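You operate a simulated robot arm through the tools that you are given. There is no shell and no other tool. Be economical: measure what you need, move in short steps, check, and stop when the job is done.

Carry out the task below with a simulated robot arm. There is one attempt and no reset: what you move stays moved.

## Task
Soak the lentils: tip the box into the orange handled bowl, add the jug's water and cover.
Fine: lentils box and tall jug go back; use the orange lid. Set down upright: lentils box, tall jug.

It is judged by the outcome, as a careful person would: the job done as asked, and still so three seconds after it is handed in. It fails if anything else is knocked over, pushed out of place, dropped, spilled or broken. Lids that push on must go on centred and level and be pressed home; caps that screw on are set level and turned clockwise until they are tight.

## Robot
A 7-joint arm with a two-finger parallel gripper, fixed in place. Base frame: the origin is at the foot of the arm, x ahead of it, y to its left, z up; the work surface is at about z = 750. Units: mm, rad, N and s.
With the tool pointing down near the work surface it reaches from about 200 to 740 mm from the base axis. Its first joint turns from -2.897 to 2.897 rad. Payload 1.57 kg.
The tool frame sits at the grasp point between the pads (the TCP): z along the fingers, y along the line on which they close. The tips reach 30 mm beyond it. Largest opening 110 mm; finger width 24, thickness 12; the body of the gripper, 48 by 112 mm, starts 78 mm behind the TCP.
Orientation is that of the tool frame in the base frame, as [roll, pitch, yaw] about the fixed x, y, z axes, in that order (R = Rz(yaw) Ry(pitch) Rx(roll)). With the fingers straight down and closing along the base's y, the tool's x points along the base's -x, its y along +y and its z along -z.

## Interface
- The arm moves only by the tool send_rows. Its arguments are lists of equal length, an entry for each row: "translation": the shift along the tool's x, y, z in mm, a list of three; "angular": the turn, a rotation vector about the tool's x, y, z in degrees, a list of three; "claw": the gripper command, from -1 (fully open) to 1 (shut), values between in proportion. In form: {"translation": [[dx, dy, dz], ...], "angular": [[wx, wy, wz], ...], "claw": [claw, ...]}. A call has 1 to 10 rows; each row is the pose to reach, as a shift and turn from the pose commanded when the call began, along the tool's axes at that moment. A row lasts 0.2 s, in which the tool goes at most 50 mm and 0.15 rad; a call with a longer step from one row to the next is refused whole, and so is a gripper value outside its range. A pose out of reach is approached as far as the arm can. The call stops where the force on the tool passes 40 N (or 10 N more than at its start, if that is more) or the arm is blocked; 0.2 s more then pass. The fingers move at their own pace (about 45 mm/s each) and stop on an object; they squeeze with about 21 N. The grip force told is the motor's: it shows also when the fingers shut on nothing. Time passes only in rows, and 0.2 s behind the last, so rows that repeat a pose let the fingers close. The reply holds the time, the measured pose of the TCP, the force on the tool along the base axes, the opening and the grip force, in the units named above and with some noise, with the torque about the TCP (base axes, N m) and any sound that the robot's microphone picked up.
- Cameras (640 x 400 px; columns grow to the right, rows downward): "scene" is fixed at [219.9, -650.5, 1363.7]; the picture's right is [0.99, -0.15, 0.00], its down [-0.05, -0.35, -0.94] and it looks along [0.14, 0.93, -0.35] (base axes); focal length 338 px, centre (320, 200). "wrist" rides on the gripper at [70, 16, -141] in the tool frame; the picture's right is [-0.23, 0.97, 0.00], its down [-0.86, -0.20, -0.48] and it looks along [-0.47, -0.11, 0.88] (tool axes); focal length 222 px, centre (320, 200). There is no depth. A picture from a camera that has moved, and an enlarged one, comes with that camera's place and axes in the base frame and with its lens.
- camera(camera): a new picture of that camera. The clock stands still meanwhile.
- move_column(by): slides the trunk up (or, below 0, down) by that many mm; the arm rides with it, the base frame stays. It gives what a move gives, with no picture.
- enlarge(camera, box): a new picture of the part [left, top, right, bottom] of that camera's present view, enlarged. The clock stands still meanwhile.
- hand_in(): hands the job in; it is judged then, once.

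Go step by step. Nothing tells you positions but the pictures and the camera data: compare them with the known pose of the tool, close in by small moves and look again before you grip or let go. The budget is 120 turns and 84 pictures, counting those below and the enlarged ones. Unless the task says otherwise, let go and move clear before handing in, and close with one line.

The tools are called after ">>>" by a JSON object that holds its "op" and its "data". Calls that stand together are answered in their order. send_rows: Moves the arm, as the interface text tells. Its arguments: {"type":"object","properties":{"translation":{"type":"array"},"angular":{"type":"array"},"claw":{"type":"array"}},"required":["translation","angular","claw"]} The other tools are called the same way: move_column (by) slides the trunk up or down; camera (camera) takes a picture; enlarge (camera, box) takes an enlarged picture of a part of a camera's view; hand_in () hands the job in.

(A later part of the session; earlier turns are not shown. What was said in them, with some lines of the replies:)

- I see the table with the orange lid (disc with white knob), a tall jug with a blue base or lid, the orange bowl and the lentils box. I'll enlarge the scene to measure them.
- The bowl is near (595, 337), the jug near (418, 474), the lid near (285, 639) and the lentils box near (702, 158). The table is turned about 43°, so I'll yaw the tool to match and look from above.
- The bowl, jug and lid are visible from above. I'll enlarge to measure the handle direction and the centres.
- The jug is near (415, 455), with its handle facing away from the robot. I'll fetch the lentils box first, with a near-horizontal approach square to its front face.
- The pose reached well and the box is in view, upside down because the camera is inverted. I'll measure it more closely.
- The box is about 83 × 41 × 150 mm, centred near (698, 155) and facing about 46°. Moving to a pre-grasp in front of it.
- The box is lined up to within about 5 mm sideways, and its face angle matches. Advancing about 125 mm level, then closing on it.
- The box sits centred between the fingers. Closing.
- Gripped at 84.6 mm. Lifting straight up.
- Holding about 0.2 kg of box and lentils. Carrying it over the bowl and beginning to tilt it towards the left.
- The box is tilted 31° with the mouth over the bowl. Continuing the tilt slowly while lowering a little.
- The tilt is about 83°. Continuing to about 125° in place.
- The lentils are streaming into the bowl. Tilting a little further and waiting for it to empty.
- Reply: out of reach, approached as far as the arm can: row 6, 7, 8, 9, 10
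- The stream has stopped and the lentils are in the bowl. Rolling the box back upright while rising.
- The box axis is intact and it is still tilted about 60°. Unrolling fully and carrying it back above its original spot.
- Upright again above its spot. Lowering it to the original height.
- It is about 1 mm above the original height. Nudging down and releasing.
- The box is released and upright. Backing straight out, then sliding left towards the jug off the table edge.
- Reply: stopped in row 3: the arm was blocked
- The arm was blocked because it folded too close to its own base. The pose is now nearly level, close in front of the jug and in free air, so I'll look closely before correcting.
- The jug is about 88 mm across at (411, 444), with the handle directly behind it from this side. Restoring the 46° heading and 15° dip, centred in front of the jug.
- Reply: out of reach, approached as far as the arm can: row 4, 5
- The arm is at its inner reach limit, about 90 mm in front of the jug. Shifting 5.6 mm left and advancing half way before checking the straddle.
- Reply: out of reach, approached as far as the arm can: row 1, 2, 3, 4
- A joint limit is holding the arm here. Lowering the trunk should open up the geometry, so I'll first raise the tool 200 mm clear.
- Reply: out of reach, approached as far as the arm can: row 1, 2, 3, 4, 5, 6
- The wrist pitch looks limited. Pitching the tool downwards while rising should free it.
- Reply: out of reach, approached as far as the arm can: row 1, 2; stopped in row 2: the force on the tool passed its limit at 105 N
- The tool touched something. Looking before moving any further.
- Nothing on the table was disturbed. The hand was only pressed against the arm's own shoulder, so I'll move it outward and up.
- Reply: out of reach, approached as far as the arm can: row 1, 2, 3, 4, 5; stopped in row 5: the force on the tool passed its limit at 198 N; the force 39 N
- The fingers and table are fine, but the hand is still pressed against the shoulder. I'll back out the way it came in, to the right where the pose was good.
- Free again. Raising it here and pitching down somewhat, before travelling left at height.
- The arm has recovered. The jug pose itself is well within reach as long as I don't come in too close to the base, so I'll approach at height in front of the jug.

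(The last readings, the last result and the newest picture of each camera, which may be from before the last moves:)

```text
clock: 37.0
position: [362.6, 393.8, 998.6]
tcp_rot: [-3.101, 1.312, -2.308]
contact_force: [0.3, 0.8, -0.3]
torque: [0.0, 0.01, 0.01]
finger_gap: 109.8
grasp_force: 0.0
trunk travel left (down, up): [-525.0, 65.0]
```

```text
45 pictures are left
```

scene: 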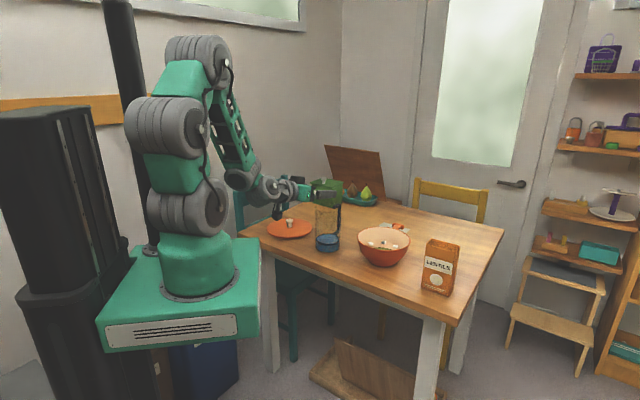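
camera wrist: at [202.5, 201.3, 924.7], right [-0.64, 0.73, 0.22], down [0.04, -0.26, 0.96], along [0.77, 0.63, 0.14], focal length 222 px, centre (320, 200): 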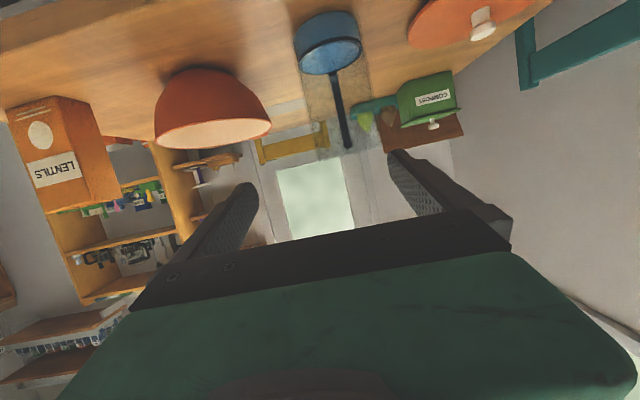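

In good posture, 67 mm short of the jug axis. Lowering in front of the jug and checking the alignment.

>>> {"op": "send_rows", "data": {"translation": [[32, 0, 8.5], [64, 0.5, 17], [96, 1, 25.5], [128.6, 1.3, 34], [128.6, 1.3, 34]], "angular": [[0, 0, 0], [0, 0, 0], [0, 0, 0], [0, 0, 0], [0, 0, 0]], "claw": [-1, -1, -1, -1, -1]}}

>>> {"op": "camera", "data": {"camera": "wrist"}}

>>> {"op": "enlarge", "data": {"camera": "scene", "box": [240, 170, 400, 270]}}

```text
clock: 38.2
position: [362.5, 393.8, 865.9]
tcp_rot: [-3.105, 1.31, -2.31]
contact_force: [-0.3, 0.2, -0.1]
torque: [-0.01, -0.01, 0.0]
finger_gap: 110.3
grasp_force: 0.1
trunk travel left (down, up): [-525.0, 65.0]
```

```text
44 pictures are left
camera wrist: at [243.4, 294.9, 833.5], right [-0.66, 0.73, 0.21], down [-0.03, -0.31, 0.95], along [0.75, 0.62, 0.23], focal length 222 px, centre (320, 200)
```

wrist: 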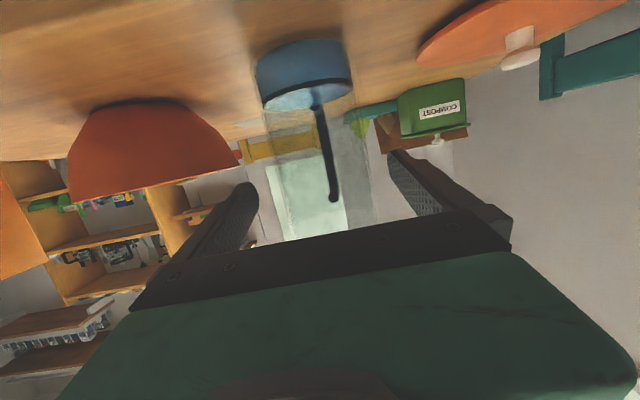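

```text
4.00 times, centred on (320, 220) of scene
camera zoom: at [219.9, -650.5, 1363.7], right [0.99, -0.15, 0.0], down [-0.05, -0.35, -0.94], along [0.14, 0.93, -0.35], focal length 1352 px, centre (320, 120)
```

zoom: 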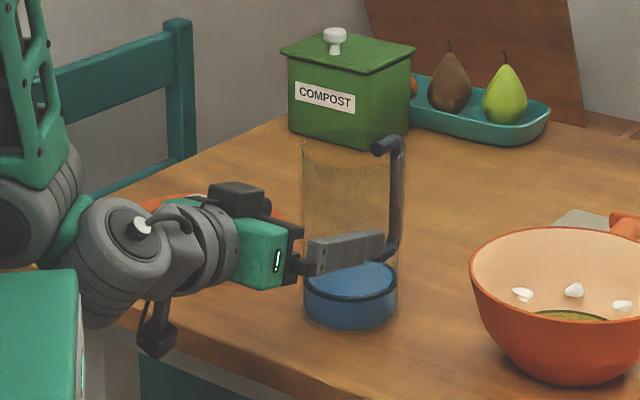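

Aligned to within about 3 mm. Advancing 70 mm level to straddle the jug.

>>> {"op": "send_rows", "data": {"translation": [[-4, 2, 15], [-8.5, 2, 32], [-13, 2, 50], [-17.9, 2, 67.7], [-17.9, 2, 67.7]], "angular": [[0, 0, 0], [0, 0, 0], [0, 0, 0], [0, 0, 0], [0, 0, 0]], "claw": [-1, -1, -1, -1, -1]}}

>>> {"op": "camera", "data": {"camera": "wrist"}}

>>> {"op": "enlarge", "data": {"camera": "scene", "box": [240, 170, 400, 270]}}

```text
clock: 39.4
position: [410.8, 445.5, 864.3]
tcp_rot: [-3.103, 1.31, -2.312]
contact_force: [-0.2, -0.6, 0.0]
torque: [0.01, 0.02, -0.01]
finger_gap: 109.9
grasp_force: 0.0
trunk travel left (down, up): [-525.0, 65.0]
```

```text
42 pictures are left
camera wrist: at [290.5, 346.7, 833.1], right [-0.66, 0.73, 0.21], down [-0.03, -0.31, 0.95], along [0.75, 0.62, 0.23], focal length 222 px, centre (320, 200)
```

wrist: 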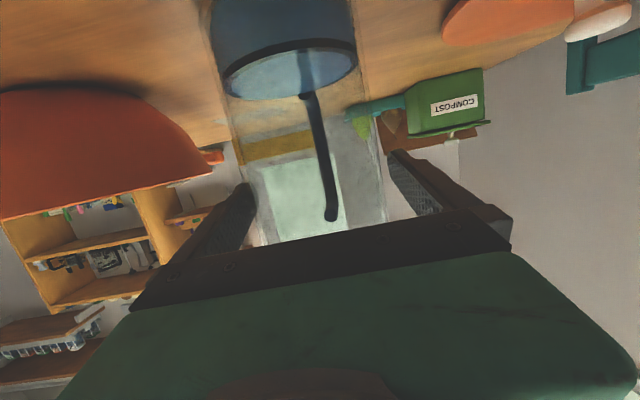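

```text
4.00 times, centred on (320, 220) of scene
camera zoom: at [219.9, -650.5, 1363.7], right [0.99, -0.15, 0.0], down [-0.05, -0.35, -0.94], along [0.14, 0.93, -0.35], focal length 1352 px, centre (320, 120)
```

zoom: 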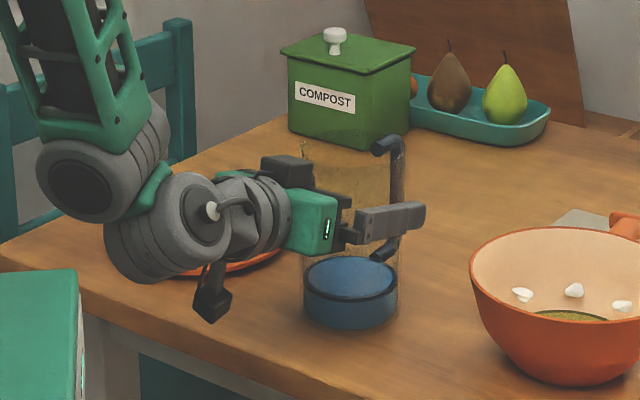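

The jug stands between the fingers, centred. Closing.

>>> {"op": "send_rows", "data": {"translation": [[-1, 0, 4], [-1, 0, 4], [-1, 0, 4], [-1, 0, 4], [-1, 0, 4], [-1, 0, 4]], "angular": [[0, 0, 0], [0, 0, 0], [0, 0, 0], [0, 0, 0], [0, 0, 0], [0, 0, 0]], "claw": [-1, 0, 1, 1, 1, 1]}}

```text
clock: 40.8
position: [412.4, 449.4, 864.9]
tcp_rot: [-3.103, 1.309, -2.309]
contact_force: [0.0, -0.8, 0.5]
torque: [-0.05, 0.01, 0.0]
finger_gap: 93.2
grasp_force: 21.0
trunk travel left (down, up): [-525.0, 65.0]
```

Gripped at 93 mm. Lifting gently.

>>> {"op": "send_rows", "data": {"translation": [[-5, 0, -1.3], [-19, 0, -5], [-48, -0.5, -13], [-87, -1, -23], [-116, -1.2, -30.7], [-116, -1.2, -30.7]], "angular": [[0, 0, 0], [0, 0, 0], [0, 0, 0], [0, 0, 0], [0, 0, 0], [0, 0, 0]], "claw": [1, 1, 1, 1, 1, 1]}}

>>> {"op": "camera", "data": {"camera": "scene"}}

```text
clock: 42.2
position: [413.1, 449.6, 985.1]
tcp_rot: [-3.103, 1.309, -2.309]
contact_force: [-0.3, 1.2, -3.3]
torque: [-0.02, -0.04, -0.02]
finger_gap: 93.0
grasp_force: 20.8
trunk travel left (down, up): [-525.0, 65.0]
```

```text
40 pictures are left
```

scene: 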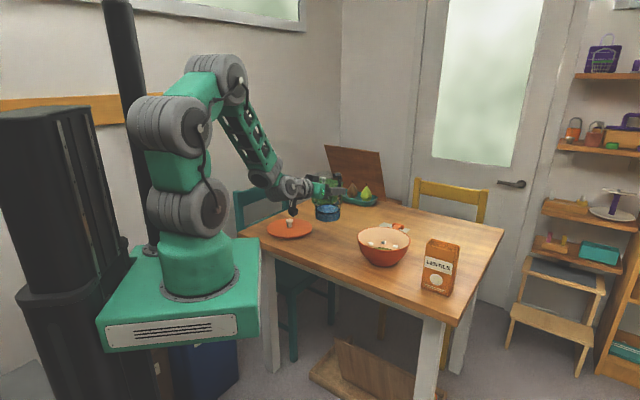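

The jug is held upright, about 0.33 kg. Carrying it over to beside the bowl centre and starting to tilt to the right.

>>> {"op": "send_rows", "data": {"translation": [[-2.5, -31, 6.7], [-5, -62, 13.5], [-7.5, -94, 20], [-10, -125, 27], [-12.4, -156.1, 33.7], [-12.4, -156.1, 33.7], [-12.4, -156.1, 33.7], [-12.4, -156.1, 33.7], [-12.4, -156.1, 33.7]], "angular": [[0, 0, 0], [0, 0, 0], [0, 0, 0], [0, 0, 0], [0, 0, 0], [-1.3, 0, 5], [-2.6, 0, 10], [-4, 0, 15], [-5.3, 0, 20]], "claw": [1, 1, 1, 1, 1, 1, 1, 1, 1]}}

>>> {"op": "enlarge", "data": {"camera": "scene", "box": [280, 150, 480, 275]}}

```text
clock: 44.2
position: [548.7, 365.2, 989.8]
tcp_rot: [2.18, 1.136, 3.024]
contact_force: [-0.6, -1.2, -3.5]
torque: [-0.05, -0.03, 0.03]
finger_gap: 93.1
grasp_force: 20.8
trunk travel left (down, up): [-525.0, 65.0]
```

```text
3.20 times, centred on (380, 212) of scene
camera zoom: at [219.9, -650.5, 1363.7], right [0.99, -0.15, 0.0], down [-0.05, -0.35, -0.94], along [0.14, 0.93, -0.35], focal length 1082 px, centre (128, 160)
```

zoom: 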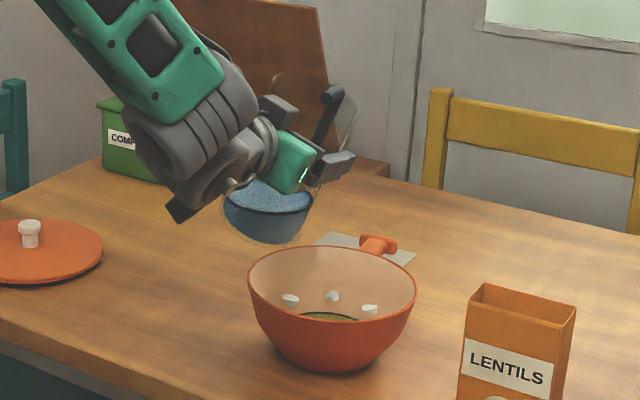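

The jug mouth is over the bowl. Continuing the tilt and lowering a little.

>>> {"op": "send_rows", "data": {"translation": [[0, 0, 0], [0, 0, 0], [0, 0, 0], [0, 0, 0], [4.5, -1.7, 1.2], [11, -4, 3], [18, -7, 5], [25, -9.6, 6.7], [32.5, -12.4, 8.6], [40.7, -15.5, 10.8]], "angular": [[-1.3, 0, 5], [-2.6, 0, 10], [-4, 0, 15], [-5.3, 0, 20], [-6.6, 0, 25], [-7.9, 0, 30], [-9.3, 0, 35], [-10.3, 0, 39], [-11.1, 0, 42], [-11.9, 0, 45]], "claw": [1, 1, 1, 1, 1, 1, 1, 1, 1, 1]}}

>>> {"op": "enlarge", "data": {"camera": "scene", "box": [300, 160, 460, 260]}}

```text
clock: 46.4
position: [549.7, 364.6, 944.1]
tcp_rot: [1.684, 0.391, 2.646]
contact_force: [-0.1, 0.9, -3.7]
torque: [-0.08, -0.1, 0.01]
finger_gap: 92.9
grasp_force: 20.5
trunk travel left (down, up): [-525.0, 65.0]
```

```text
4.00 times, centred on (380, 210) of scene
camera zoom: at [219.9, -650.5, 1363.7], right [0.99, -0.15, 0.0], down [-0.05, -0.35, -0.94], along [0.14, 0.93, -0.35], focal length 1352 px, centre (80, 160)
```

zoom: 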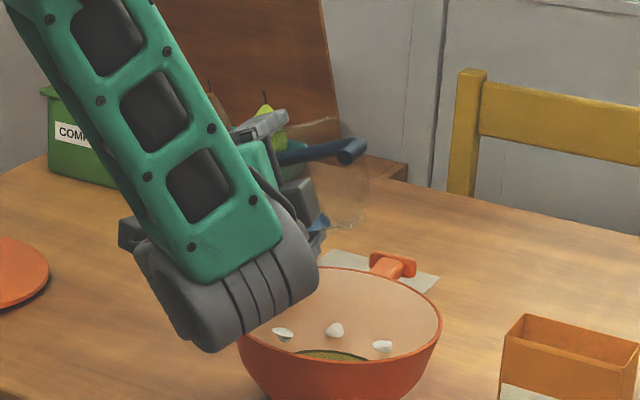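

Now about 67° tilted with water near the lip. Continuing slowly.

>>> {"op": "send_rows", "data": {"translation": [[0, 0, 0], [0, 0, 0], [0, 0, 0], [0, 0, 0], [0, 0, 0], [0, 0, 0], [0, 0, 0], [0, 0, 0], [0, 0, 0], [0, 0, 0]], "angular": [[-0.8, 0, 3], [-1.6, 0, 6], [-2.4, 0, 9], [-3.2, 0, 12], [-4, 0, 15], [-4.8, 0, 18], [-5.6, 0, 21], [-6.3, 0, 24], [-7.1, 0, 27], [-7.1, 0, 27]], "claw": [1, 1, 1, 1, 1, 1, 1, 1, 1, 1]}}

>>> {"op": "enlarge", "data": {"camera": "scene", "box": [300, 160, 460, 260]}}

```text
clock: 48.6
position: [549.4, 364.7, 944.9]
tcp_rot: [1.553, -0.078, 2.621]
contact_force: [0.6, 1.6, -1.8]
torque: [-0.07, -0.02, 0.05]
finger_gap: 93.2
grasp_force: 21.1
trunk travel left (down, up): [-525.0, 65.0]
```

```text
4.00 times, centred on (380, 210) of scene
camera zoom: at [219.9, -650.5, 1363.7], right [0.99, -0.15, 0.0], down [-0.05, -0.35, -0.94], along [0.14, 0.93, -0.35], focal length 1352 px, centre (80, 160)
```

zoom: 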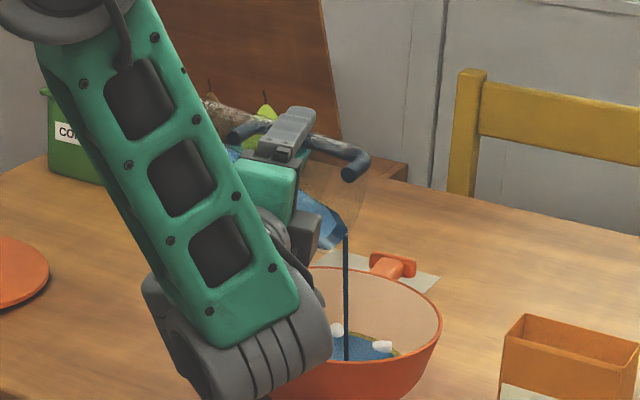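

Water is pouring into the bowl. Tilting further to empty the jug.

>>> {"op": "send_rows", "data": {"translation": [[0, 0, 0], [0, 0, 0], [0, 0, 0], [0, 0, 0], [0, 0, 0], [0, 0, 0], [0, 0, 0], [0, 0, 0], [0, 0, 0], [0, 0, 0]], "angular": [[-0.8, 0, 3], [-1.6, 0, 6], [-2.4, 0, 9], [-3.2, 0, 12], [-4, 0, 15], [-4.8, 0, 18], [-5.6, 0, 21], [-5.6, 0, 21], [-5.6, 0, 21], [-5.6, 0, 21]], "claw": [1, 1, 1, 1, 1, 1, 1, 1, 1, 1]}}

>>> {"op": "enlarge", "data": {"camera": "scene", "box": [300, 160, 460, 260]}}

```text
clock: 50.8
position: [549.5, 364.8, 944.7]
tcp_rot: [1.447, -0.444, 2.652]
contact_force: [0.2, -0.4, -0.8]
torque: [-0.04, -0.01, 0.01]
finger_gap: 93.3
grasp_force: 20.8
trunk travel left (down, up): [-525.0, 65.0]
```

```text
4.00 times, centred on (380, 210) of scene
camera zoom: at [219.9, -650.5, 1363.7], right [0.99, -0.15, 0.0], down [-0.05, -0.35, -0.94], along [0.14, 0.93, -0.35], focal length 1352 px, centre (80, 160)
```

zoom: 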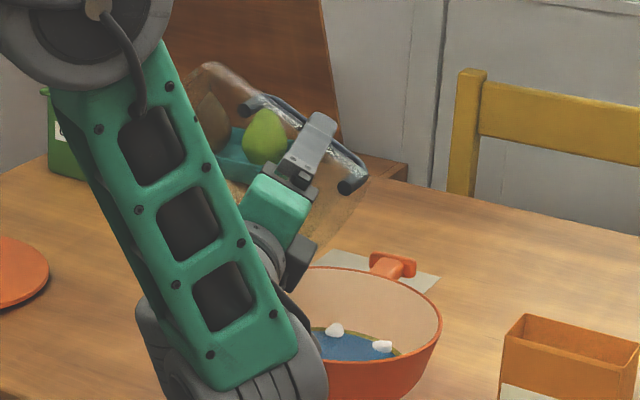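

The jug looks empty at about 116°. A little more tilt and a pause for the last drops.

>>> {"op": "send_rows", "data": {"translation": [[0, 0, 0], [0, 0, 0], [0, 0, 0], [0, 0, 0], [0, 0, 0], [0, 0, 0], [0, 0, 0], [0, 0, 0], [0, 0, 0], [0, 0, 0]], "angular": [[-0.8, 0, 3], [-1.6, 0, 6], [-2.4, 0, 9], [-2.6, 0, 10], [-2.6, 0, 10], [-2.6, 0, 10], [-2.6, 0, 10], [-2.6, 0, 10], [-2.6, 0, 10], [-2.6, 0, 10]], "claw": [1, 1, 1, 1, 1, 1, 1, 1, 1, 1]}}

>>> {"op": "enlarge", "data": {"camera": "scene", "box": [300, 160, 460, 260]}}

```text
clock: 53.0
position: [550.8, 364.1, 944.7]
tcp_rot: [1.387, -0.616, 2.681]
contact_force: [1.0, -0.7, -1.0]
torque: [-0.01, -0.01, 0.03]
finger_gap: 92.8
grasp_force: 20.5
trunk travel left (down, up): [-525.0, 65.0]
```

```text
4.00 times, centred on (380, 210) of scene
camera zoom: at [219.9, -650.5, 1363.7], right [0.99, -0.15, 0.0], down [-0.05, -0.35, -0.94], along [0.14, 0.93, -0.35], focal length 1352 px, centre (80, 160)
```

zoom: 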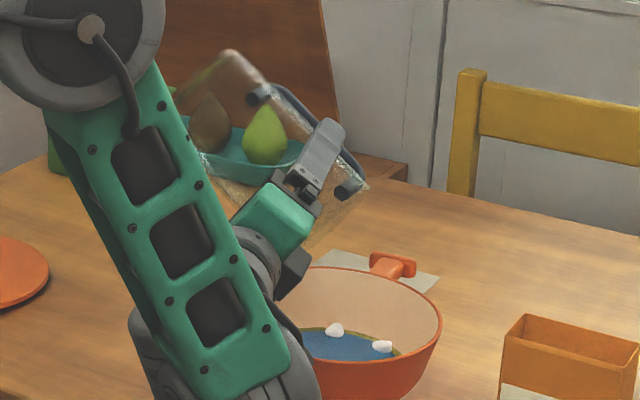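

Empty. Rolling the jug back towards upright while rising.

>>> {"op": "send_rows", "data": {"translation": [[0, 0, 0], [0, 0, 0], [0, 0, 0], [3, 4, 0.8], [7, 9.6, 1.8], [11, 15, 2.9], [15, 20.7, 4], [19, 26, 5], [23, 31.8, 6], [26.2, 36.2, 6.9]], "angular": [[2, 0, -7.4], [3.9, 0, -14.9], [5.9, 0, -22.3], [7.9, 0, -29.8], [9.9, 0, -37.2], [11.8, 0, -44.7], [13.8, 0, -52.1], [15.8, 0, -59.6], [17.7, 0, -67], [19.7, 0, -74.5]], "claw": [1, 1, 1, 1, 1, 1, 1, 1, 1, 1]}}

```text
clock: 55.2
position: [549.0, 365.2, 990.5]
tcp_rot: [1.792, 0.68, 2.701]
contact_force: [0.3, 0.2, -3.0]
torque: [-0.03, 0.0, -0.04]
finger_gap: 93.3
grasp_force: 21.3
trunk travel left (down, up): [-525.0, 65.0]
```

Rolling fully upright and carrying the jug back above its spot.

>>> {"op": "send_rows", "data": {"translation": [[0, 0, 0], [0, 0, 0], [15.6, 12.7, -0.4], [31, 25.4, -0.9], [46.8, 38, -1.3], [62.3, 50.7, -1.8], [78, 63.4, -2.2], [93.5, 76, -2.7], [109, 88.8, -3.1], [124.7, 101.5, -3.6]], "angular": [[1.6, 0, -6.04], [3.2, 0, -12.1], [4.8, 0, -18.1], [6.4, 0, -24.2], [8, 0, -30.2], [9.6, 0, -36.3], [11.2, 0, -42.3], [12.8, 0, -48.35], [12.8, 0, -48.35], [12.8, 0, -48.35]], "claw": [1, 1, 1, 1, 1, 1, 1, 1, 1, 1]}}

>>> {"op": "camera", "data": {"camera": "scene"}}

>>> {"op": "enlarge", "data": {"camera": "scene", "box": [260, 160, 420, 260]}}

```text
clock: 57.4
position: [412.6, 449.3, 989.9]
tcp_rot: [-3.111, 1.31, -2.316]
contact_force: [0.1, 1.4, -0.9]
torque: [-0.02, -0.01, 0.0]
finger_gap: 93.0
grasp_force: 21.3
trunk travel left (down, up): [-525.0, 65.0]
```

```text
34 pictures are left
```

scene: 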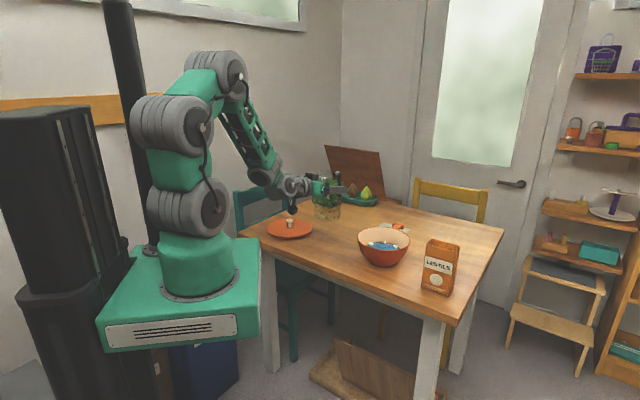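

```text
4.00 times, centred on (340, 210) of scene
camera zoom: at [219.9, -650.5, 1363.7], right [0.99, -0.15, 0.0], down [-0.05, -0.35, -0.94], along [0.14, 0.93, -0.35], focal length 1352 px, centre (240, 160)
```

zoom: 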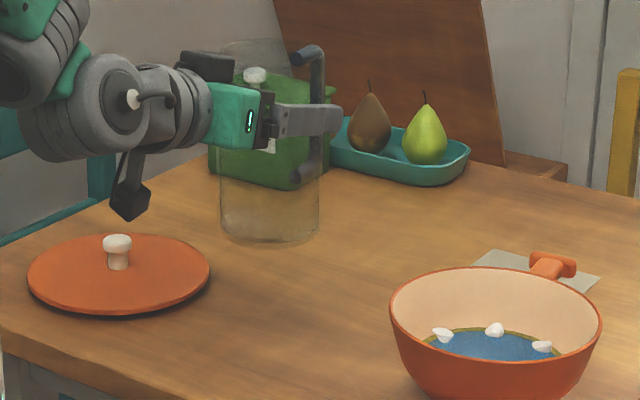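

The jug is empty and upright, and the bowl holds the water. Lowering the jug to its spot.

>>> {"op": "send_rows", "data": {"translation": [[38, 0, 10], [77, 0, 20.5], [104, 0, 27.5], [114, 0, 30], [118, 0, 31.3], [120, 0, 31.8], [120, 0, 31.8]], "angular": [[0, 0, 0], [0, 0, 0], [0, 0, 0], [0, 0, 0], [0, 0, 0], [0, 0, 0], [0, 0, 0]], "claw": [1, 1, 1, 1, 1, 1, 1]}}

```text
clock: 59.0
position: [413.0, 448.2, 866.5]
tcp_rot: [-3.112, 1.312, -2.32]
contact_force: [-0.2, 0.8, -0.2]
torque: [0.06, 0.01, -0.03]
finger_gap: 92.9
grasp_force: 21.0
trunk travel left (down, up): [-525.0, 65.0]
```

>>> {"op": "send_rows", "data": {"translation": [[1, 0, 0.3], [1.8, 0, 0.4], [1.8, 0, 0.4], [1.8, 0, 0.4], [1.8, 0, 0.4], [1.8, 0, 0.4]], "angular": [[0, 0, 0], [0, 0, 0], [0, 0, 0], [0, 0, 0], [0, 0, 0], [0, 0, 0]], "claw": [1, 1, 0.3, -0.5, -1, -1]}}

>>> {"op": "enlarge", "data": {"camera": "scene", "box": [240, 170, 400, 270]}}

```text
clock: 60.4
position: [412.5, 449.0, 863.3]
tcp_rot: [-3.111, 1.309, -2.318]
contact_force: [-1.1, 0.2, -0.1]
torque: [0.0, -0.01, -0.02]
finger_gap: 110.1
grasp_force: 0.0
trunk travel left (down, up): [-525.0, 65.0]
```

```text
4.00 times, centred on (320, 220) of scene
camera zoom: at [219.9, -650.5, 1363.7], right [0.99, -0.15, 0.0], down [-0.05, -0.35, -0.94], along [0.14, 0.93, -0.35], focal length 1352 px, centre (320, 120)
```

zoom: 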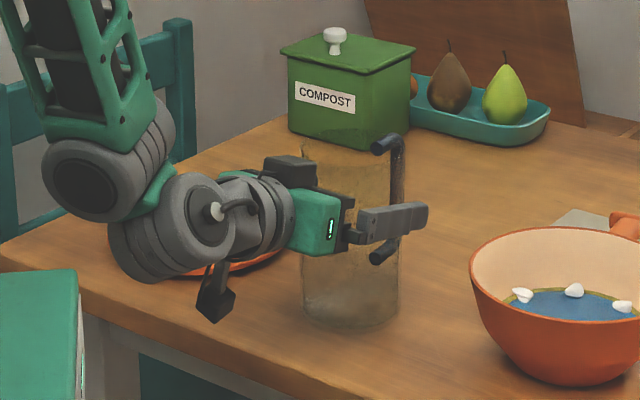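

The jug stands exactly where it was. Backing straight out and then rising.

>>> {"op": "send_rows", "data": {"translation": [[5, 0, -18], [10, 0, -37], [15, 0, -55], [19, 0, -72], [-13, 0, -80], [-52, 0, -90], [-90, 0, -100], [-110, 0, -106], [-110, 0, -106]], "angular": [[0, 0, 0], [0, 0, 0], [0, 0, 0], [0, 0, 0], [0, 0, 0], [0, 0, 0], [0, 0, 0], [0, 0, 0], [0, 0, 0]], "claw": [-1, -1, -1, -1, -1, -1, -1, -1, -1]}}

```text
clock: 62.4
position: [360.5, 397.2, 997.3]
tcp_rot: [-3.113, 1.309, -2.321]
contact_force: [0.1, 0.3, 1.3]
torque: [-0.02, 0.02, 0.02]
finger_gap: 109.9
grasp_force: 0.1
trunk travel left (down, up): [-525.0, 65.0]
```

Now for the lid: swinging the tool to point straight down while moving above and in front of it.

>>> {"op": "send_rows", "data": {"translation": [[-6.4, 18.5, 3], [-13, 37, 6], [-19, 55.5, 9], [-26, 74, 12], [-32, 92.5, 15.4], [-39, 111, 18.5], [-45, 129.5, 21.6], [-52, 148, 24.6], [-58, 166.5, 27.7], [-64.4, 185, 30.8]], "angular": [[0, 7.5, 0], [0, 15, 0], [0, 22.5, 0], [0, 30, 0], [0, 37.5, 0], [0, 45, 0], [0, 52.5, 0], [0, 60, 0], [0, 67.5, 0], [0, 75, 0]], "claw": [-1, -1, -1, -1, -1, -1, -1, -1, -1, -1]}}

>>> {"op": "camera", "data": {"camera": "wrist"}}

```text
clock: 64.6
position: [262.7, 560.4, 1050.7]
tcp_rot: [-3.134, -0.003, -2.348]
contact_force: [0.4, -0.3, 0.4]
torque: [-0.04, -0.02, 0.01]
finger_gap: 110.2
grasp_force: 0.1
trunk travel left (down, up): [-525.0, 65.0]
```

```text
31 pictures are left
camera wrist: at [200.0, 522.8, 1190.9], right [-0.54, 0.84, -0.01], down [0.74, 0.47, 0.48], along [0.41, 0.25, -0.88], focal length 222 px, centre (320, 200)
```

wrist: 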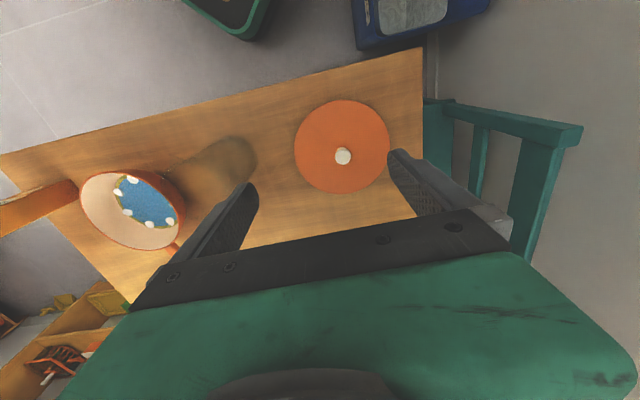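

The lid knob is near (283, 622). Moving over it at z=900 and looking again.

>>> {"op": "send_rows", "data": {"translation": [[-15, 7, 38], [-29, 14, 75], [-44, 21, 113], [-58, 28.7, 150], [-58, 28.7, 150]], "angular": [[0, 0, 0], [0, 0, 0], [0, 0, 0], [0, 0, 0], [0, 0, 0]], "claw": [-1, -1, -1, -1, -1]}}

>>> {"op": "camera", "data": {"camera": "wrist"}}

>>> {"op": "enlarge", "data": {"camera": "scene", "box": [230, 180, 350, 260]}}

```text
clock: 65.8
position: [283.3, 620.8, 900.1]
tcp_rot: [-3.134, 0.0, -2.348]
contact_force: [0.5, 0.6, 0.1]
torque: [-0.01, 0.02, 0.0]
finger_gap: 110.0
grasp_force: 0.0
trunk travel left (down, up): [-525.0, 65.0]
```

```text
30 pictures are left
camera wrist: at [221.5, 583.2, 1040.9], right [-0.54, 0.84, -0.01], down [0.74, 0.47, 0.48], along [0.41, 0.25, -0.88], focal length 222 px, centre (320, 200)
```

wrist: 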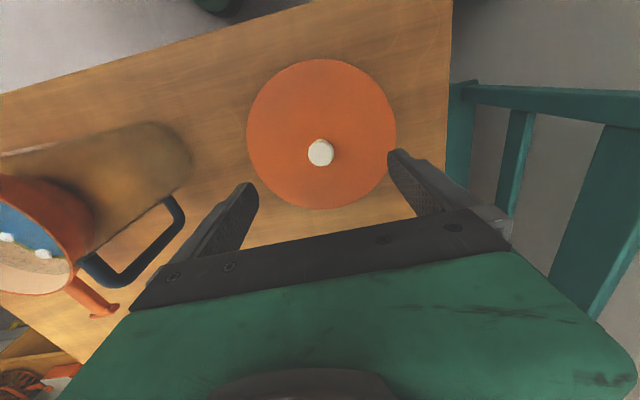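

```text
5.00 times, centred on (290, 220) of scene
camera zoom: at [219.9, -650.5, 1363.7], right [0.99, -0.15, 0.0], down [-0.05, -0.35, -0.94], along [0.14, 0.93, -0.35], focal length 1690 px, centre (470, 100)
```

zoom: 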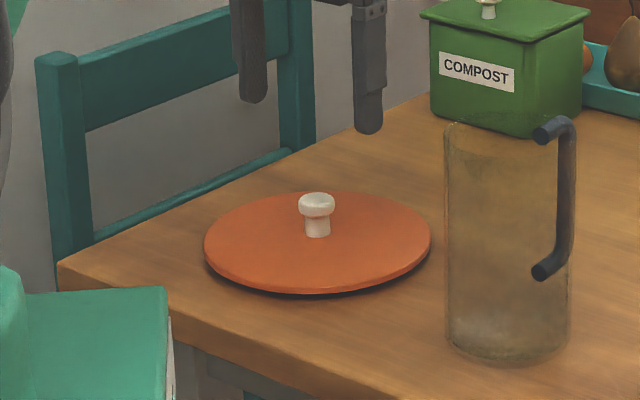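

The tool is right over the knob. Descending until the pads span the knob, then closing.

>>> {"op": "send_rows", "data": {"translation": [[0, 0, 40], [0, 0, 80], [0, 0, 95], [0, 0, 103], [0, 0, 103]], "angular": [[-0.4, 0, 0], [-0.4, 0, 0], [-0.4, 0, 0], [-0.4, 0, 0], [-0.4, 0, 0]], "claw": [-1, -1, -1, -1, -1]}}

>>> {"op": "camera", "data": {"camera": "wrist"}}

>>> {"op": "enlarge", "data": {"camera": "scene", "box": [230, 180, 350, 260]}}

```text
clock: 67.0
position: [282.2, 619.4, 796.8]
tcp_rot: [3.142, 0.0, -2.348]
contact_force: [-1.4, 0.5, -1.0]
torque: [0.03, -0.01, -0.02]
finger_gap: 109.8
grasp_force: 0.1
trunk travel left (down, up): [-525.0, 65.0]
```

```text
28 pictures are left
camera wrist: at [222.4, 581.7, 937.6], right [-0.54, 0.84, 0.0], down [0.74, 0.47, 0.48], along [0.41, 0.26, -0.88], focal length 222 px, centre (320, 200)
```

wrist: 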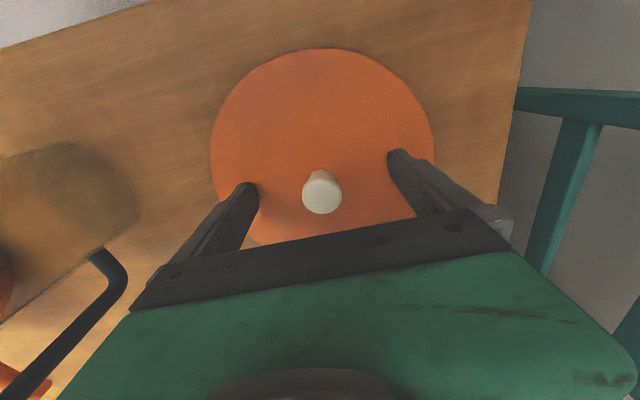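

```text
5.00 times, centred on (290, 220) of scene
camera zoom: at [219.9, -650.5, 1363.7], right [0.99, -0.15, 0.0], down [-0.05, -0.35, -0.94], along [0.14, 0.93, -0.35], focal length 1690 px, centre (470, 100)
```

zoom: 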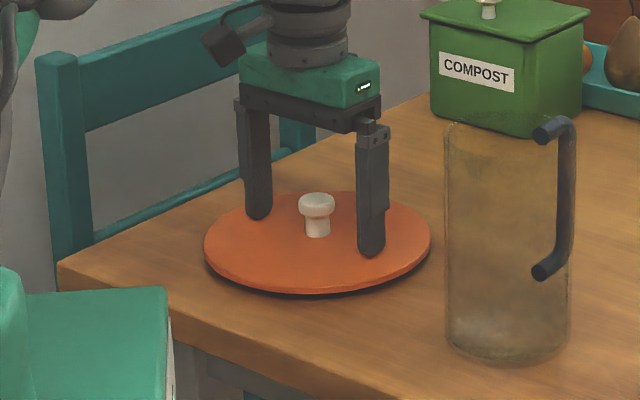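

The knob is centred between the pads, with the tips clear of the plate. Closing.

>>> {"op": "send_rows", "data": {"translation": [[0, 0, 2], [0, 0, 2], [0, 0, 2], [0, 0, 2], [0, 0, 2], [0, 0, 2], [0, 0, 2]], "angular": [[0, 0, 0], [0, 0, 0], [0, 0, 0], [0, 0, 0], [0, 0, 0], [0, 0, 0], [0, 0, 0]], "claw": [-0.5, 0.2, 1, 1, 1, 1, 1]}}

>>> {"op": "send_rows", "data": {"translation": [[0, 0, -5], [0, 0, -20], [0, 0, -50], [0, 0, -95], [0, 0, -140], [0, 0, -180], [0, 0, -180]], "angular": [[0, 0, 0], [0, 0, 0], [0, 0, 0], [0, 0, 0], [0, 0, 0], [0, 0, 0], [0, 0, 0]], "claw": [1, 1, 1, 1, 1, 1, 1]}}

>>> {"op": "enlarge", "data": {"camera": "scene", "box": [230, 150, 390, 250]}}

```text
clock: 68.6
position: [283.5, 620.5, 795.4]
tcp_rot: [3.141, 0.001, -2.347]
contact_force: [0.5, -0.4, 4.9]
torque: [0.14, 0.15, 0.01]
finger_gap: 26.8
grasp_force: 21.0
trunk travel left (down, up): [-525.0, 65.0]
```

```text
clock: 70.2
position: [283.3, 620.8, 975.0]
tcp_rot: [3.14, 0.001, -2.349]
contact_force: [-0.5, 0.4, -1.5]
torque: [-0.01, -0.02, -0.01]
finger_gap: 26.5
grasp_force: 21.3
trunk travel left (down, up): [-525.0, 65.0]
```

```text
4.00 times, centred on (310, 200) of scene
camera zoom: at [219.9, -650.5, 1363.7], right [0.99, -0.15, 0.0], down [-0.05, -0.35, -0.94], along [0.14, 0.93, -0.35], focal length 1352 px, centre (360, 200)
```

zoom: 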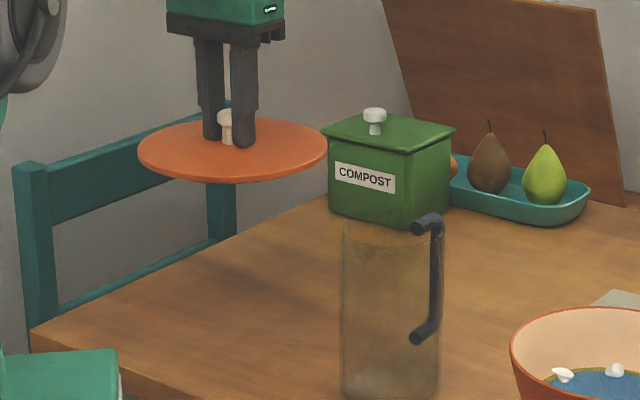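

The lid is held level. Raising it clear of the jug and moving part-way, to get a fresh look at the bowl for precise centring.

>>> {"op": "send_rows", "data": {"translation": [[0, 0, -20], [0, 0, -37], [10, -42, -37], [21, -84, -37], [31, -126, -37], [41.8, -168, -37], [41.8, -168, -37]], "angular": [[0, 0, 0], [0, 0, 0], [0, 0, 0], [0, 0, 0], [0, 0, 0], [0, 0, 0], [0, 0, 0]], "claw": [1, 1, 1, 1, 1, 1, 1]}}

>>> {"op": "camera", "data": {"camera": "wrist"}}

>>> {"op": "enlarge", "data": {"camera": "scene", "box": [340, 210, 440, 280]}}

```text
clock: 71.8
position: [374.1, 470.3, 1012.7]
tcp_rot: [-3.141, 0.001, -2.348]
contact_force: [-0.8, 0.1, -0.7]
torque: [0.04, 0.03, 0.04]
finger_gap: 26.4
grasp_force: 21.4
trunk travel left (down, up): [-525.0, 65.0]
```

```text
25 pictures are left
camera wrist: at [312.8, 433.0, 1153.3], right [-0.54, 0.84, 0.0], down [0.74, 0.47, 0.48], along [0.4, 0.26, -0.88], focal length 222 px, centre (320, 200)
```

wrist: 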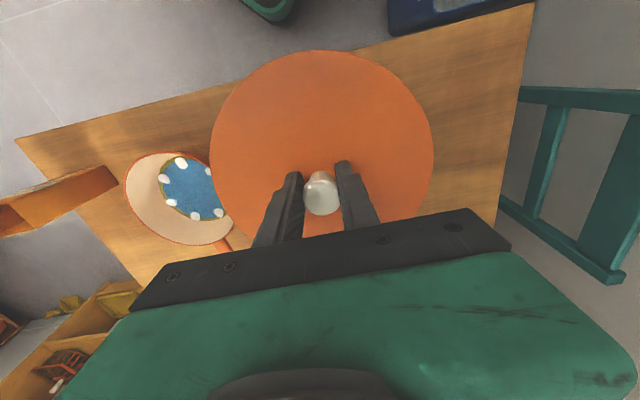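

```text
5.71 times, centred on (390, 245) of scene
camera zoom: at [219.9, -650.5, 1363.7], right [0.99, -0.15, 0.0], down [-0.05, -0.35, -0.94], along [0.14, 0.93, -0.35], focal length 1932 px, centre (-80, -57)
```

zoom: 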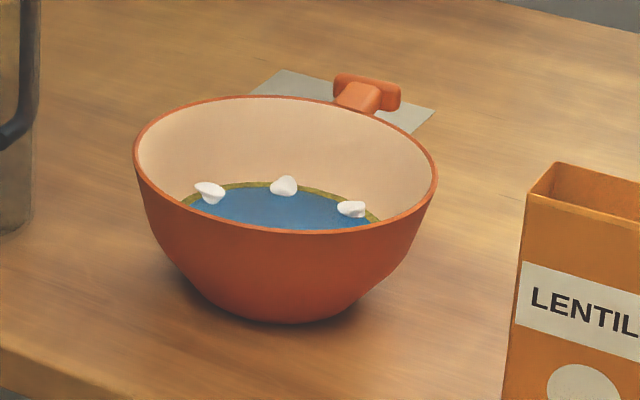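

Measuring the bowl rim from this wrist view as well.

>>> {"op": "enlarge", "data": {"camera": "wrist", "box": [110, 135, 270, 260]}}

```text
3.20 times, centred on (190, 198) of wrist
camera zoom: at [312.8, 433.0, 1153.3], right [-0.54, 0.84, 0.0], down [0.74, 0.47, 0.48], along [0.4, 0.26, -0.88], focal length 711 px, centre (736, 208)
```

zoom: 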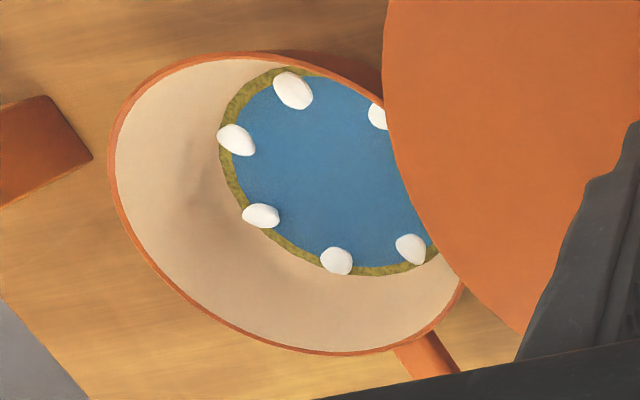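

Fits from both cameras put the bowl rim at about (591.5, 337) with z ≈ 825 and radius 91. Carrying the lid above it and hovering.

>>> {"op": "send_rows", "data": {"translation": [[-9.6, -41.4, 0], [-19, -83, 0], [-29, -124, 0], [-38, -166, 0], [-48, -207, 0], [-57.4, -248.4, 0], [-57.4, -248.4, 40], [-57.4, -248.4, 80], [-57.4, -248.4, 107], [-57.4, -248.4, 107]], "angular": [[0, 0, 0], [0, 0, 0], [0, 0, 0], [0, 0, 0], [0, 0, 0], [0, 0, 0], [0, 0, 0], [0, 0, 0], [0, 0, 0], [0, 0, 0]], "claw": [1, 1, 1, 1, 1, 1, 1, 1, 1, 1]}}

>>> {"op": "enlarge", "data": {"camera": "scene", "box": [340, 195, 440, 275]}}

>>> {"op": "camera", "data": {"camera": "wrist"}}

```text
clock: 74.0
position: [589.7, 340.5, 906.0]
tcp_rot: [-3.141, 0.001, -2.348]
contact_force: [0.1, 0.9, -0.7]
torque: [0.03, -0.02, 0.0]
finger_gap: 26.7
grasp_force: 21.1
trunk travel left (down, up): [-525.0, 65.0]
```

```text
5.00 times, centred on (390, 235) of scene
camera zoom: at [219.9, -650.5, 1363.7], right [0.99, -0.15, 0.0], down [-0.05, -0.35, -0.94], along [0.14, 0.93, -0.35], focal length 1690 px, centre (-30, 25)
```

zoom: 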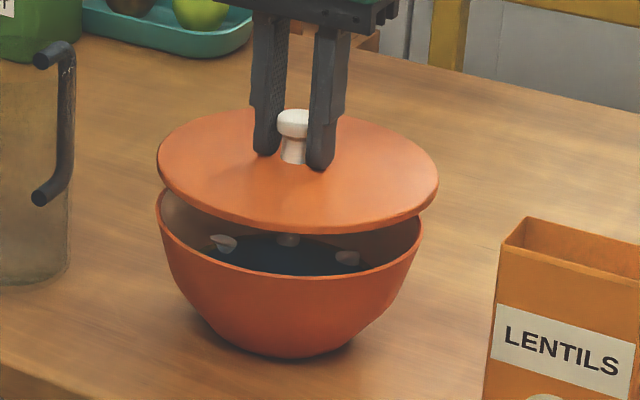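

```text
21 pictures are left
camera wrist: at [529.9, 301.8, 1045.9], right [-0.54, 0.84, 0.0], down [0.74, 0.47, 0.48], along [0.4, 0.26, -0.88], focal length 222 px, centre (320, 200)
```

wrist: 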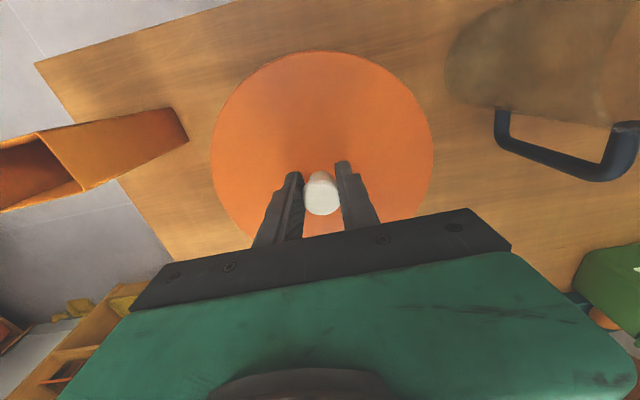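

The scene view shows the lid about 3 mm right of the bowl, and the wrist view suggests it is slightly too far back. Correcting by (-3, -5.5) mm and lowering to about 10 mm above the rim to compare.

>>> {"op": "send_rows", "data": {"translation": [[6.2, -1.6, 0], [6.2, -1.6, 15], [6.2, -1.6, 26], [6.2, -1.6, 26]], "angular": [[0, 0, 0], [0, 0, 0], [0, 0, 0], [0, 0, 0]], "claw": [1, 1, 1, 1]}}

>>> {"op": "enlarge", "data": {"camera": "scene", "box": [350, 210, 422, 270]}}

```text
clock: 75.0
position: [588.8, 333.9, 881.7]
tcp_rot: [-3.139, 0.005, -2.346]
contact_force: [2.1, 0.4, 8.9]
torque: [-0.18, -0.91, 0.02]
finger_gap: 27.1
grasp_force: 21.8
trunk travel left (down, up): [-525.0, 65.0]
```

```text
6.67 times, centred on (386, 240) of scene
camera zoom: at [219.9, -650.5, 1363.7], right [0.99, -0.15, 0.0], down [-0.05, -0.35, -0.94], along [0.14, 0.93, -0.35], focal length 2254 px, centre (-120, -67)
```

zoom: 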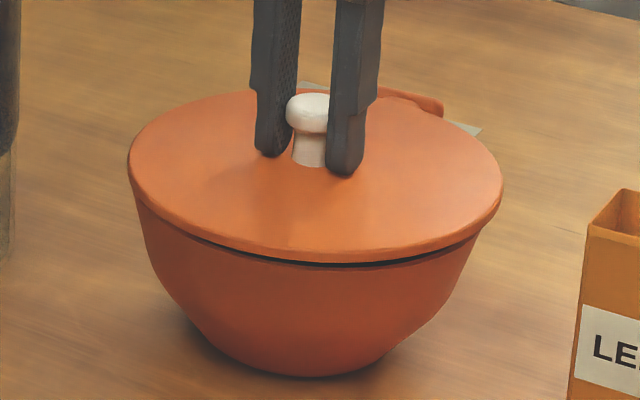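

Light contact already at z=882, with the torque showing the lid touching on its right side. Lifting a bit, shifting 3 mm left and trying again gently.

>>> {"op": "send_rows", "data": {"translation": [[0, 0, -6], [1.8, 2.5, -6], [1.8, 2.5, -4], [1.8, 2.5, -2], [1.8, 2.5, 0], [1.8, 2.5, 0]], "angular": [[0, 0, 0], [0, 0, 0], [0, 0, 0], [0, 0, 0], [0, 0, 0], [0, 0, 0]], "claw": [1, 1, 1, 1, 1, 1]}}

>>> {"op": "enlarge", "data": {"camera": "scene", "box": [350, 210, 422, 270]}}

```text
clock: 76.4
position: [584.6, 333.4, 879.1]
tcp_rot: [3.141, 0.0, -2.348]
contact_force: [2.5, 0.7, 0.8]
torque: [-0.02, -0.04, -0.04]
finger_gap: 27.0
grasp_force: 20.9
trunk travel left (down, up): [-525.0, 65.0]
```

```text
6.67 times, centred on (386, 240) of scene
camera zoom: at [219.9, -650.5, 1363.7], right [0.99, -0.15, 0.0], down [-0.05, -0.35, -0.94], along [0.14, 0.93, -0.35], focal length 2254 px, centre (-120, -67)
```

zoom: 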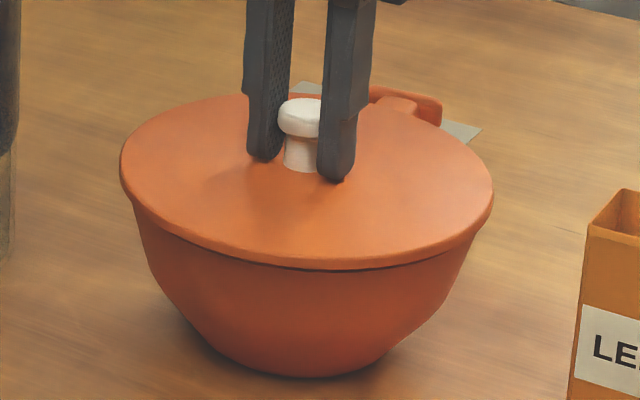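

Now centred with no vertical force. Pressing down slowly in small steps.

>>> {"op": "send_rows", "data": {"translation": [[0, 0, 2], [0, 0, 4], [0, 0, 6], [0, 0, 8], [0, 0, 8]], "angular": [[0, 0, 0], [0, 0, 0], [0, 0, 0], [0, 0, 0], [0, 0, 0]], "claw": [1, 1, 1, 1, 1]}}

>>> {"op": "enlarge", "data": {"camera": "scene", "box": [350, 210, 422, 270]}}

```text
clock: 77.6
position: [584.7, 333.2, 874.6]
tcp_rot: [-3.14, 0.006, -2.347]
contact_force: [4.9, 1.4, 22.6]
torque: [0.05, -0.2, -0.04]
finger_gap: 27.0
grasp_force: 21.2
trunk travel left (down, up): [-525.0, 65.0]
```

```text
6.67 times, centred on (386, 240) of scene
camera zoom: at [219.9, -650.5, 1363.7], right [0.99, -0.15, 0.0], down [-0.05, -0.35, -0.94], along [0.14, 0.93, -0.35], focal length 2254 px, centre (-120, -67)
```

zoom: 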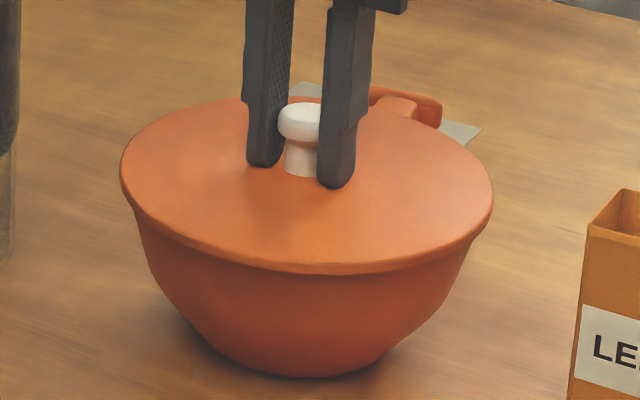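

The lid is down on the rim evenly with 23 N. Pressing a bit more to be sure it is home.

>>> {"op": "send_rows", "data": {"translation": [[0, 0, 1], [0, 0, 2], [0, 0, 3], [0, 0, 4], [0, 0, 4]], "angular": [[0, 0, 0], [0, 0, 0], [0, 0, 0], [0, 0, 0], [0, 0, 0]], "claw": [1, 1, 1, 1, 1]}}

```text
clock: 78.4
position: [584.7, 333.7, 874.4]
tcp_rot: [-3.141, 0.009, -2.348]
contact_force: [-6.1, -3.8, 13.1]
torque: [-0.56, 0.73, 0.1]
finger_gap: 27.0
grasp_force: 21.0
trunk travel left (down, up): [-525.0, 65.0]
stopped in row 3: the force on the tool passed its limit at 41 N (the readings are from after the stop); the commanded pose is now the measured one
```

It reached a hard stop at 41 N with no further travel, so the lid is home. Releasing and rising clear.

>>> {"op": "send_rows", "data": {"translation": [[0, 0, 0], [0, 0, 0], [0, 0, 0], [0, 0, 0], [0, 0, -10], [0, 0, -40], [0, 0, -80], [0, 0, -125], [0, 0, -170], [0, 0, -170]], "angular": [[0, 0, 0], [0, 0, 0], [0, 0, 0], [0, 0, 0], [0, 0, 0], [0, 0, 0], [0, 0, 0], [0, 0, 0], [0, 0, 0], [0, 0, 0]], "claw": [0.5, 0, -0.4, -0.4, -0.4, -0.4, -0.4, -0.4, -0.4, -0.4]}}

>>> {"op": "enlarge", "data": {"camera": "scene", "box": [350, 210, 422, 270]}}

>>> {"op": "camera", "data": {"camera": "wrist"}}

>>> {"op": "camera", "data": {"camera": "scene"}}

```text
clock: 80.6
position: [586.9, 334.4, 1041.9]
tcp_rot: [-3.14, 0.006, -2.348]
contact_force: [-0.4, -0.1, -0.1]
torque: [0.0, 0.0, -0.01]
finger_gap: 76.9
grasp_force: 0.0
trunk travel left (down, up): [-525.0, 65.0]
```

```text
6.67 times, centred on (386, 240) of scene
camera zoom: at [219.9, -650.5, 1363.7], right [0.99, -0.15, 0.0], down [-0.05, -0.35, -0.94], along [0.14, 0.93, -0.35], focal length 2254 px, centre (-120, -67)
```

zoom: 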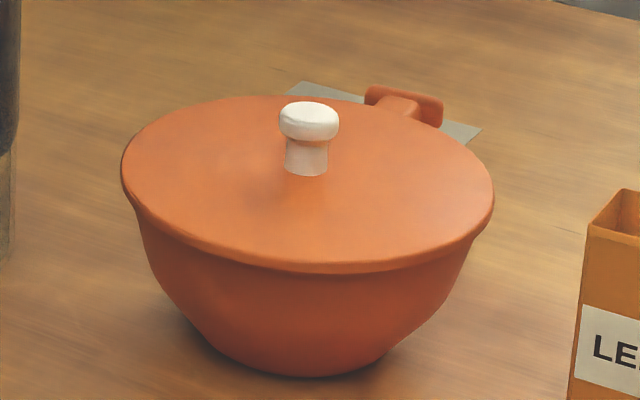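

```text
16 pictures are left
camera wrist: at [524.6, 295.4, 1182.1], right [-0.54, 0.84, 0.0], down [0.74, 0.47, 0.48], along [0.41, 0.26, -0.88], focal length 222 px, centre (320, 200)
```

wrist: 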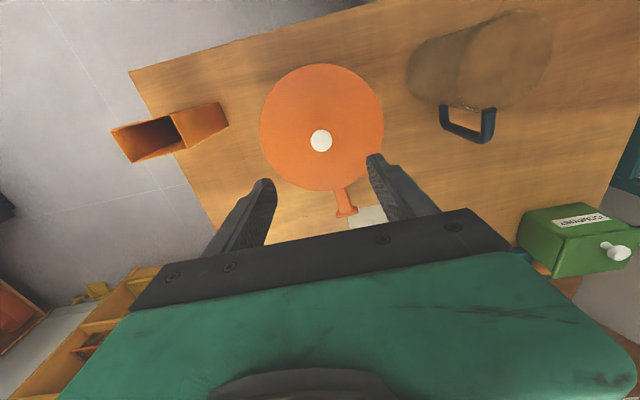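

```text
15 pictures are left
```

scene: 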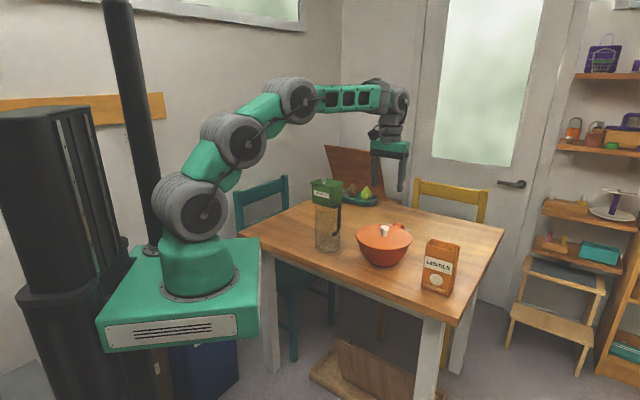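

The lentils and water are in the covered bowl. The lid looks centred and level, the box and jug stand upright in their places, and the arm is clear. Handing in.

>>> {"op": "hand_in", "data": {}}

```text
The job is handed in.
```

The lentils and the jug's water are in the orange handled bowl, and the orange lid is on, centred and pressed down to a hard stop. The box and jug are back upright in their places, with no spills or knocked items in the final pictures.
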